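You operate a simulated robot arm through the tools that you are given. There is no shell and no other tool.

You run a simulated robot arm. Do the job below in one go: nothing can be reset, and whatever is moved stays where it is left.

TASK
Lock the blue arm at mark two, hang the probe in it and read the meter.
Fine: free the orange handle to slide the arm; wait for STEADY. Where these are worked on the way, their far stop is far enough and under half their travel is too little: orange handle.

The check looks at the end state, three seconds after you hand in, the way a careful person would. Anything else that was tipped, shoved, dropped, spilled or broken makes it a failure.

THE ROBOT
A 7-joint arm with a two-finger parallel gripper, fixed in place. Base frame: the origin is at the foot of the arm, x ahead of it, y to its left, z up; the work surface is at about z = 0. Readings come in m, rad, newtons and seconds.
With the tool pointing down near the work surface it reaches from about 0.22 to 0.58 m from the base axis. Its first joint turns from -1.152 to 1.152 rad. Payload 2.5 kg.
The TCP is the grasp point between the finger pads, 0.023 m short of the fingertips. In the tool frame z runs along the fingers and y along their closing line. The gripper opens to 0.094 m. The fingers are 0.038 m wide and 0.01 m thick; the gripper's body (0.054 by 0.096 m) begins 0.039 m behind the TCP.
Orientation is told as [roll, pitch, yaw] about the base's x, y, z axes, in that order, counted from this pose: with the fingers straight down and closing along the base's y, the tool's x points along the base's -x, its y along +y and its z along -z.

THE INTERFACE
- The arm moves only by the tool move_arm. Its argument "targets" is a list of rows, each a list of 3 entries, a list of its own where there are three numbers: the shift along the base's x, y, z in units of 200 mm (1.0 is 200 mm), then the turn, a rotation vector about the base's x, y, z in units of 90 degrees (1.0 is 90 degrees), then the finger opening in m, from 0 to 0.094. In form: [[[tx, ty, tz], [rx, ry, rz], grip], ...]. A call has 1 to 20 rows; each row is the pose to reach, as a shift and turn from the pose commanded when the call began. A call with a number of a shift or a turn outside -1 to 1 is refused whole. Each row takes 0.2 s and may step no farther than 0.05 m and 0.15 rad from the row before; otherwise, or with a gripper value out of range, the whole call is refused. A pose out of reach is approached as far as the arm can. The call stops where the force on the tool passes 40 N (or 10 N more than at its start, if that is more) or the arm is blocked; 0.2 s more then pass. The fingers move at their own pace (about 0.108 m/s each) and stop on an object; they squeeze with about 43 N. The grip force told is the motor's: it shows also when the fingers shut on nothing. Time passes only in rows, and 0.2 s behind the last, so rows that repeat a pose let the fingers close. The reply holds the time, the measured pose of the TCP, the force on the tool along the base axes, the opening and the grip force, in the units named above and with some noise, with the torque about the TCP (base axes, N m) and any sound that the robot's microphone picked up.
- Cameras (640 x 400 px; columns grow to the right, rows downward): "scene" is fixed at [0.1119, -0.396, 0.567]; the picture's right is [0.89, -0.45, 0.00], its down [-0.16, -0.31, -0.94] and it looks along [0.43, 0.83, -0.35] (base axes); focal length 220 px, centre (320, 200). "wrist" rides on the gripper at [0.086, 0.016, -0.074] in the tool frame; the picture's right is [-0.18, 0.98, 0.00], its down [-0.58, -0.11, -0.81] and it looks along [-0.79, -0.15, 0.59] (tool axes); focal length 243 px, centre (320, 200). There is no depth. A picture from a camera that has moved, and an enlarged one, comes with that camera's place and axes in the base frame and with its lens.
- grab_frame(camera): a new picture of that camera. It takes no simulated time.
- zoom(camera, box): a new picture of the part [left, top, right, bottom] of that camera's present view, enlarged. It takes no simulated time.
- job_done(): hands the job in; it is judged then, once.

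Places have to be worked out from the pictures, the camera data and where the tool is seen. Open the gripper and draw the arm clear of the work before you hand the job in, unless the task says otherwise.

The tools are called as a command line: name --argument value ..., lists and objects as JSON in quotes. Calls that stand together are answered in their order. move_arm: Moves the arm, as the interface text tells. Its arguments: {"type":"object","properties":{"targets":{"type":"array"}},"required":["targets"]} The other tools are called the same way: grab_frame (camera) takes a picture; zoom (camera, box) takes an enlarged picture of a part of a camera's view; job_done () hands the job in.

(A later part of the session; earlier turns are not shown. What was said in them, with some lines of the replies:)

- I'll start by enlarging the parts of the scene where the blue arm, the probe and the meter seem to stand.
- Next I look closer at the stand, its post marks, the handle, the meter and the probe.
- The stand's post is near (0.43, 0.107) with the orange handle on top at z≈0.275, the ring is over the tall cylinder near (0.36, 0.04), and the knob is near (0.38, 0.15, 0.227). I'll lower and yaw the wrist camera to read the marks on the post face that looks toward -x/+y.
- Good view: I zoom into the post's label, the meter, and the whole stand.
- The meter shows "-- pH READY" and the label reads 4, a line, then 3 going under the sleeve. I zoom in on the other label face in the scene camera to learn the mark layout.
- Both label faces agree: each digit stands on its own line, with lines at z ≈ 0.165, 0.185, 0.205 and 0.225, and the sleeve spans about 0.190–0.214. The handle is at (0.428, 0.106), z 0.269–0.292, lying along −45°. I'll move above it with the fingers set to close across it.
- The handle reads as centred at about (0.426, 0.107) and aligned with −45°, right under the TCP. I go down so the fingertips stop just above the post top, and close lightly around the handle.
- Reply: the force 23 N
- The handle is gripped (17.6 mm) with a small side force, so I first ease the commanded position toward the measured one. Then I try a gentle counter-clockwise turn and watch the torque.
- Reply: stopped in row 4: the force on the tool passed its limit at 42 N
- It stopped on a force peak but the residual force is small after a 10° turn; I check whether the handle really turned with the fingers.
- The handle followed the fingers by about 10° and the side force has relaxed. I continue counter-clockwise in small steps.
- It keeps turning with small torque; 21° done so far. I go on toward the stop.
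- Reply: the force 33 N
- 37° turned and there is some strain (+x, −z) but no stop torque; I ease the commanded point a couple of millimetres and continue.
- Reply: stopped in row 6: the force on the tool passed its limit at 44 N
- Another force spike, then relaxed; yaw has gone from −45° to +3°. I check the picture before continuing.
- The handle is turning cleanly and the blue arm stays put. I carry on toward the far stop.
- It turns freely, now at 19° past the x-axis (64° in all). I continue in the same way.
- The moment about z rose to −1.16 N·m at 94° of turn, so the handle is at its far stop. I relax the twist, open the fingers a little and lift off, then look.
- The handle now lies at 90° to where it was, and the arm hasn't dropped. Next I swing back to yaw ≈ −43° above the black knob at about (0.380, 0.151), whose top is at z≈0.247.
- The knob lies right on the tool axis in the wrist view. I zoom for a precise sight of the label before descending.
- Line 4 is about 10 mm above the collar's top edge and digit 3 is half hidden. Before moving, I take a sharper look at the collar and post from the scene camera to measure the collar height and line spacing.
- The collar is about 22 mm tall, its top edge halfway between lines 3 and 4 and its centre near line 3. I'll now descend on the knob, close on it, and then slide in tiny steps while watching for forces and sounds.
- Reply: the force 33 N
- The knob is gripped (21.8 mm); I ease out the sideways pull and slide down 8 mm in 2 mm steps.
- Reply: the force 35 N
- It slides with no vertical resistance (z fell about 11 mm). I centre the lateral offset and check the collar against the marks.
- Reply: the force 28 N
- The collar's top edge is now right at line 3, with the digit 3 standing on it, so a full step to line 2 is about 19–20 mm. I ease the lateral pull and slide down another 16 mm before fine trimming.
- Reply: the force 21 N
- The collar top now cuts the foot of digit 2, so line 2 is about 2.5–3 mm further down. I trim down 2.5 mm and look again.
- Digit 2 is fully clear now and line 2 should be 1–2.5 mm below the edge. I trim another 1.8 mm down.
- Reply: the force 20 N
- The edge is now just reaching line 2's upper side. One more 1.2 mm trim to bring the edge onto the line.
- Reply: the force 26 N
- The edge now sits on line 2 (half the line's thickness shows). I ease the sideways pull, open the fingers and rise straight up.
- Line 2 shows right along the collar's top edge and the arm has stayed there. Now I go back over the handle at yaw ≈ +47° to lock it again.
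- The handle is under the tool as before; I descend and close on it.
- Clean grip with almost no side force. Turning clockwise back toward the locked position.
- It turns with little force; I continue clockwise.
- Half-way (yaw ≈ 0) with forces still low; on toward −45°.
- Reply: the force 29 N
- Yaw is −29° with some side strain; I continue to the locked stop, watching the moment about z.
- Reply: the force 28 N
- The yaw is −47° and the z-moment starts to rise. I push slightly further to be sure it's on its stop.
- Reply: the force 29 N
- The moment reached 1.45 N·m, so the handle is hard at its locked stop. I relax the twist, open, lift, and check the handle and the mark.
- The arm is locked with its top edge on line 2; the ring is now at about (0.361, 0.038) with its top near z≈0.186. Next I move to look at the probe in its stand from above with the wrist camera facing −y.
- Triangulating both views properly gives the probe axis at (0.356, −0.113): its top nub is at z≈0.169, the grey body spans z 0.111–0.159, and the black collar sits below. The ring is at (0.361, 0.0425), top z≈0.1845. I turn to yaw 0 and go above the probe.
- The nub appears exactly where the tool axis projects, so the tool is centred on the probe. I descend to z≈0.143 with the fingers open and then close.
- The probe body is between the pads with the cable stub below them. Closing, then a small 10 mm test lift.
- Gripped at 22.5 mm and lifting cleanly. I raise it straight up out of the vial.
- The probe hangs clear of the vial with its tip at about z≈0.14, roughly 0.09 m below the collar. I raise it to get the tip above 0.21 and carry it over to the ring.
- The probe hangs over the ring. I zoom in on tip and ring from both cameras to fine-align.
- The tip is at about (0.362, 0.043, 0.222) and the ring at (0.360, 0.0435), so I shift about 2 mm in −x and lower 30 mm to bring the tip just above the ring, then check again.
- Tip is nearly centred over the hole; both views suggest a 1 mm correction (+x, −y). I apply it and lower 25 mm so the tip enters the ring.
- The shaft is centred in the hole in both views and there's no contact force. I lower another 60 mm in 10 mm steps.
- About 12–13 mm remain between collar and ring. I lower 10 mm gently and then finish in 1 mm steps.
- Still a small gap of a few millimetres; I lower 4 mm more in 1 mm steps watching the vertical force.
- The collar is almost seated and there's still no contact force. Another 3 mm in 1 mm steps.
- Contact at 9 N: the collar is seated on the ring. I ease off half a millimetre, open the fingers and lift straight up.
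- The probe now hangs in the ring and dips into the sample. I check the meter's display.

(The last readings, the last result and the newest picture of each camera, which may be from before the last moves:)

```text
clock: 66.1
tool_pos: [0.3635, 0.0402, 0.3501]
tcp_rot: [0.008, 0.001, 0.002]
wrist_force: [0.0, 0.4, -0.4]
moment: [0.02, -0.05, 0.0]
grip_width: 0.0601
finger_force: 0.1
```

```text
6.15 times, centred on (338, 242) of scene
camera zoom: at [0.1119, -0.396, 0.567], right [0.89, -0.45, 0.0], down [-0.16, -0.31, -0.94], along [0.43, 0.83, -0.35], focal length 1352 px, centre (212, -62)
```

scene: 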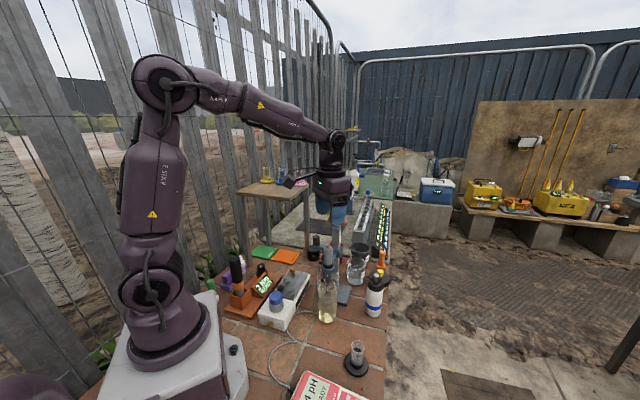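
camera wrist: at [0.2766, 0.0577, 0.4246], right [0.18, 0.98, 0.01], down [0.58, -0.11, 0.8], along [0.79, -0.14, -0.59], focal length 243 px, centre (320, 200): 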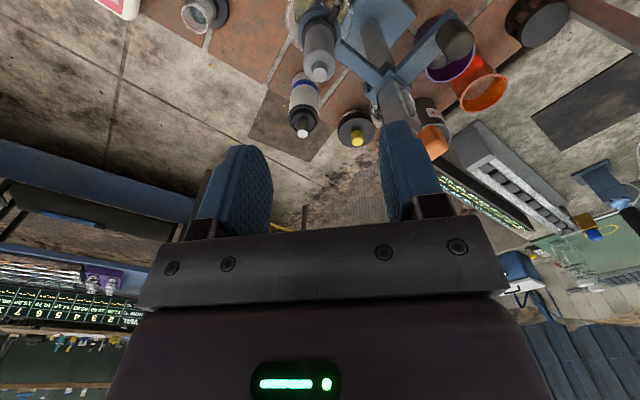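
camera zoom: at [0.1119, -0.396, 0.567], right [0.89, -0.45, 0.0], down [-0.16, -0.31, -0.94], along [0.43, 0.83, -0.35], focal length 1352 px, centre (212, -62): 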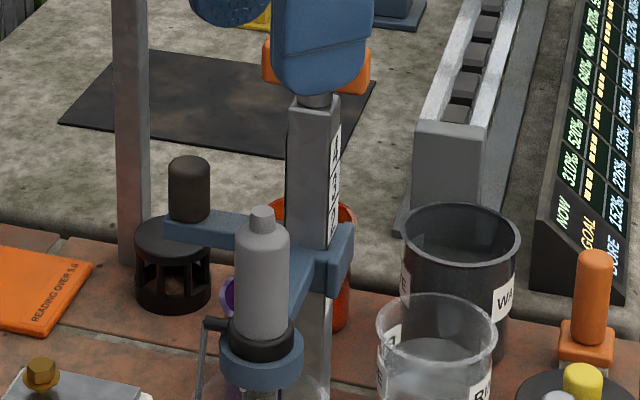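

The display shows a value ending in ".4 pH" with a status ending in "EADY". There are also green and orange cards with text ("READING OVER 9.0"), so I turn the wrist camera to the meter and zoom on the cards.

move_arm --targets '[[[0.0, -0.02, 0.05], [0, 0, -0.09], 0.06], [[-0.01, -0.04, 0.05], [0, 0, -0.18], 0.06], [[-0.02, -0.06, 0.05], [0, 0, -0.27], 0.06], [[-0.03, -0.08, 0.05], [0, 0, -0.36], 0.06], [[-0.04, -0.1, 0.05], [0, 0, -0.45], 0.06], [[-0.05, -0.12, 0.05], [0, 0, -0.54], 0.06], [[-0.06, -0.14, 0.05], [0, 0, -0.63], 0.06], [[-0.07, -0.16, 0.05], [0, 0, -0.72], 0.06], [[-0.07, -0.18, 0.05], [0, 0, -0.81], 0.06], [[-0.07, -0.2, 0.05], [0, 0, -0.9], 0.06], [[-0.07, -0.205, 0.05], [0, 0, -0.98], 0.06], [[-0.07, -0.205, 0.05], [0, 0, -1.0], 0.06], [[-0.07, -0.205, 0.05], [0, 0, -1.0], 0.06]]'

zoom --camera "wrist" --box '[220, 20, 380, 160]'

zoom --camera "scene" --box '[240, 235, 310, 275]'

zoom --camera "scene" --box '[195, 240, 325, 330]'

```text
clock: 68.9
tool_pos: [0.3459, 0.001, 0.3575]
tcp_rot: [0.008, 0.002, -1.568]
wrist_force: [0.6, 0.6, 0.5]
moment: [-0.01, 0.01, 0.0]
grip_width: 0.06
finger_force: 0.1
```

```text
2.86 times, centred on (300, 90) of wrist
camera zoom: at [0.3611, 0.0884, 0.4314], right [0.98, -0.18, 0.01], down [-0.12, -0.58, 0.8], along [-0.14, -0.79, -0.59], focal length 693 px, centre (377, 514)
```

zoom: 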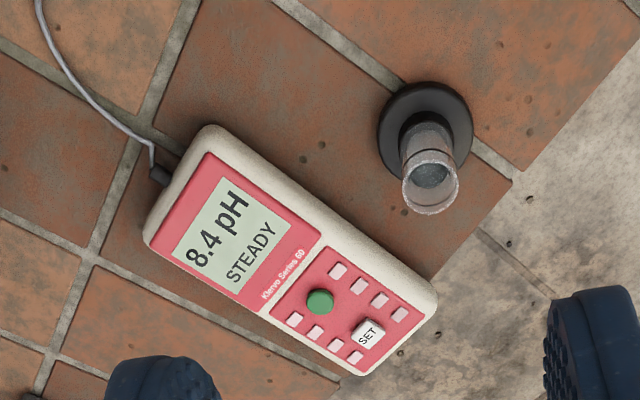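

```text
9.14 times, centred on (275, 255) of scene
camera zoom: at [0.1119, -0.396, 0.567], right [0.89, -0.45, 0.0], down [-0.16, -0.31, -0.94], along [0.43, 0.83, -0.35], focal length 2008 px, centre (731, -303)
```

zoom: 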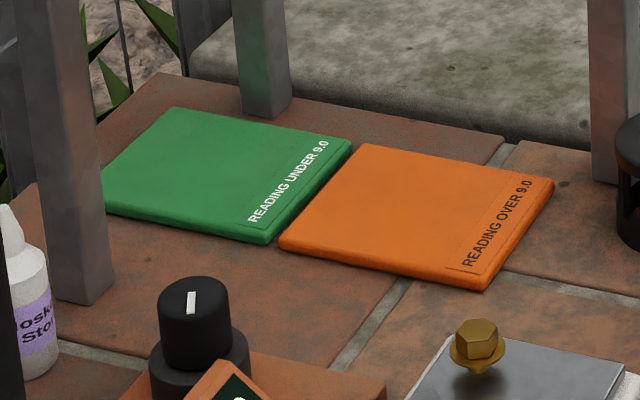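

```text
4.44 times, centred on (260, 285) of scene
camera zoom: at [0.1119, -0.396, 0.567], right [0.89, -0.45, 0.0], down [-0.16, -0.31, -0.94], along [0.43, 0.83, -0.35], focal length 976 px, centre (587, -178)
```

zoom: 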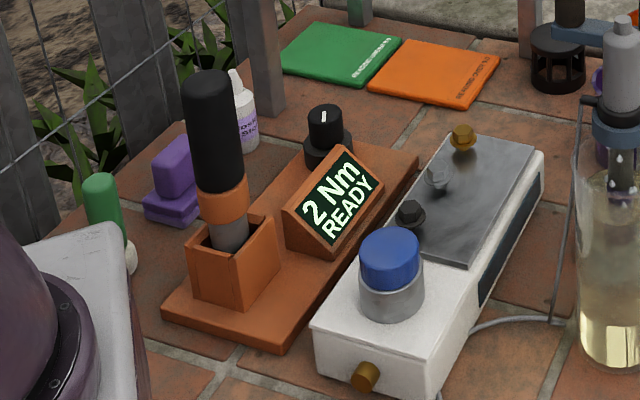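

The meter shows 8.4 pH, STEADY, so the reading is taken. I now open the gripper, raise it and draw back, ending with a view of the stand to confirm mark and handle.

move_arm --targets '[[[0, 0, 0.15], [0, 0, 0.08], 0.08], [[0, 0, 0.3], [0, 0, 0.16], 0.094], [[0, 0.05, 0.45], [0, 0, 0.24], 0.094], [[-0.03, 0.15, 0.55], [0, 0, 0.32], 0.094], [[-0.06, 0.25, 0.6], [0, 0, 0.4], 0.094], [[-0.09, 0.37, 0.6], [0, 0, 0.48], 0.094], [[-0.12, 0.49, 0.6], [0, 0, 0.54], 0.094], [[-0.15, 0.61, 0.6], [0, 0, 0.58], 0.094], [[-0.15, 0.7, 0.6], [0, 0, 0.58], 0.094], [[-0.15, 0.7, 0.6], [0, 0, 0.58], 0.094]]'

grab_frame --camera "wrist"

grab_frame --camera "scene"

```text
clock: 71.1
tool_pos: [0.3185, 0.1399, 0.4768]
tcp_rot: [0.008, 0.003, -0.656]
wrist_force: [-0.5, -0.4, 0.1]
moment: [-0.03, 0.0, -0.02]
grip_width: 0.0943
finger_force: 0.0
```

```text
taken
camera wrist: at [0.2595, 0.2068, 0.551], right [0.75, 0.67, 0.01], down [0.39, -0.45, 0.8], along [0.54, -0.6, -0.59], focal length 243 px, centre (320, 200)
```

wrist: 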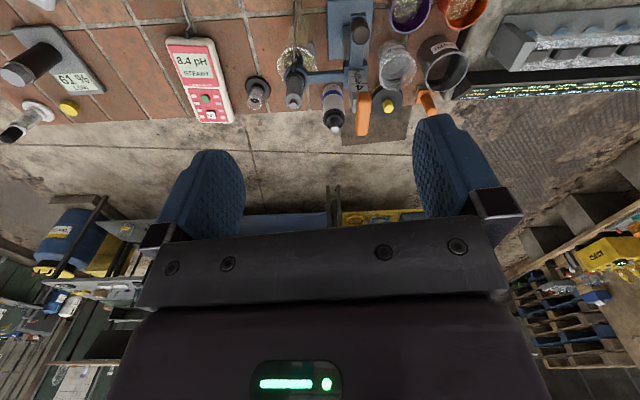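

```text
taken
```

scene: 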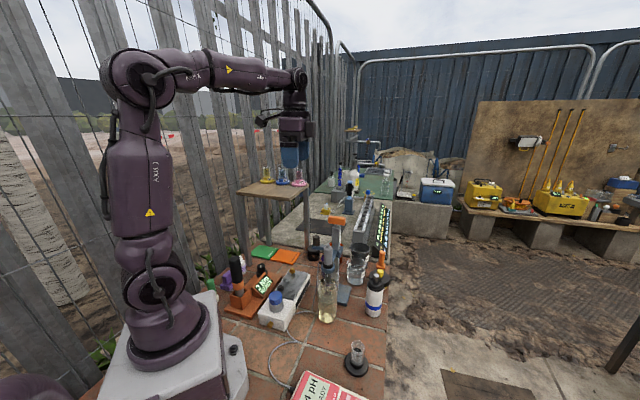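

The arm is clear. One last close look at the collar/mark, probe seat and meter.

zoom --camera "wrist" --box '[270, 0, 400, 140]'

zoom --camera "scene" --box '[315, 210, 360, 275]'

zoom --camera "wrist" --box '[150, 20, 280, 130]'

zoom --camera "scene" --box '[338, 225, 350, 250]'

```text
2.86 times, centred on (335, 70) of wrist
camera zoom: at [0.2595, 0.2068, 0.551], right [0.75, 0.67, 0.01], down [0.39, -0.45, 0.8], along [0.54, -0.6, -0.59], focal length 693 px, centre (277, 571)
```

zoom: 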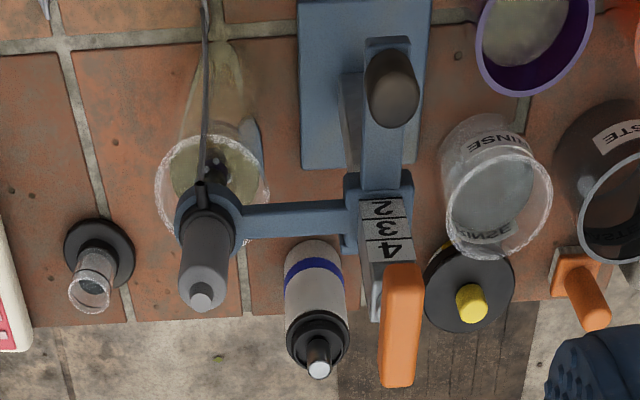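

```text
6.15 times, centred on (338, 242) of scene
camera zoom: at [0.1119, -0.396, 0.567], right [0.89, -0.45, 0.0], down [-0.16, -0.31, -0.94], along [0.43, 0.83, -0.35], focal length 1352 px, centre (212, -62)
```

zoom: 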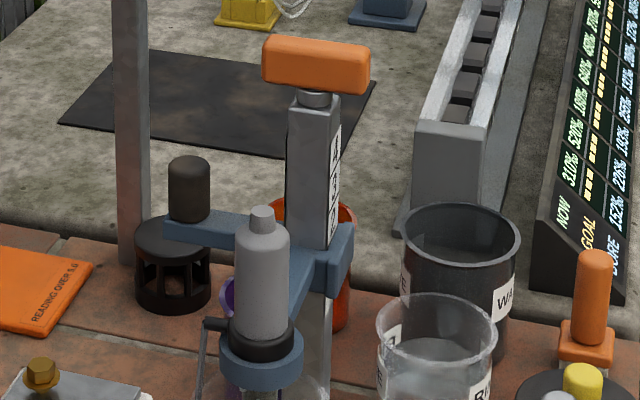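

```text
3.64 times, centred on (215, 75) of wrist
camera zoom: at [0.2595, 0.2068, 0.551], right [0.75, 0.67, 0.01], down [0.39, -0.45, 0.8], along [0.54, -0.6, -0.59], focal length 882 px, centre (702, 654)
```

zoom: 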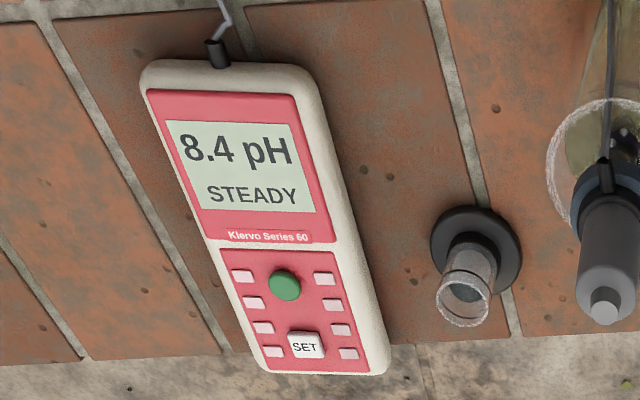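

```text
16.00 times, centred on (344, 238) of scene
camera zoom: at [0.1119, -0.396, 0.567], right [0.89, -0.45, 0.0], down [-0.16, -0.31, -0.94], along [0.43, 0.83, -0.35], focal length 3514 px, centre (-64, -400)
```

zoom: 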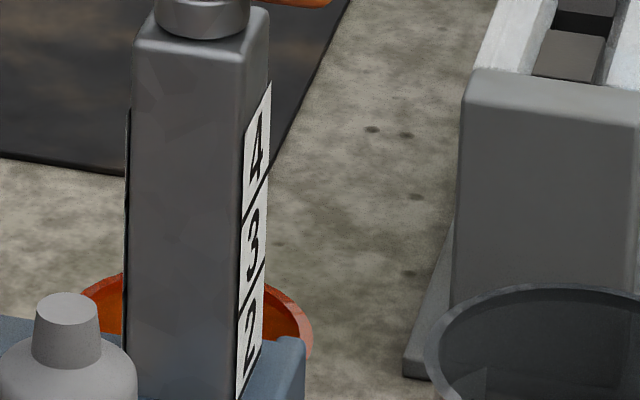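

Everything checks out: the collar's top edge is on line 2 with the orange handle back at its locked stop. The probe hangs in the ring in the sample, the meter reads 8.4 pH STEADY, and the gripper is open and clear. I hand the job in.

job_done

```text
The job is handed in.
```

The blue arm is locked at mark two, the probe hangs in its ring with the tip in the tall sample cylinder, and the meter reads **8.4 pH, STEADY**.

- **Mark two:** I set the collar's top edge on line 2, with the digit 2 standing just above it. Nothing on the stand says which part of the collar to read. If the check uses its centre, the arm is about 11 mm too low.
- **Orange handle:** I turned it about 94° to its far stop to free the arm. After sliding the arm I turned it back until it pressed hard on the locked stop, then let it go about 3° short of that.
- **Meter:** I pressed no buttons; it went to STEADY by itself once the probe was in the sample.
- **Rest of the bench:** the last pictures show nothing tipped, moved or spilled. The probe came out of its storage vial with drops on it and I did not rinse it, as the task did not ask for that. I left the green and orange "READING UNDER/OVER 9.0" cards alone.

The gripper is open and the robot arm is drawn back clear of the work.
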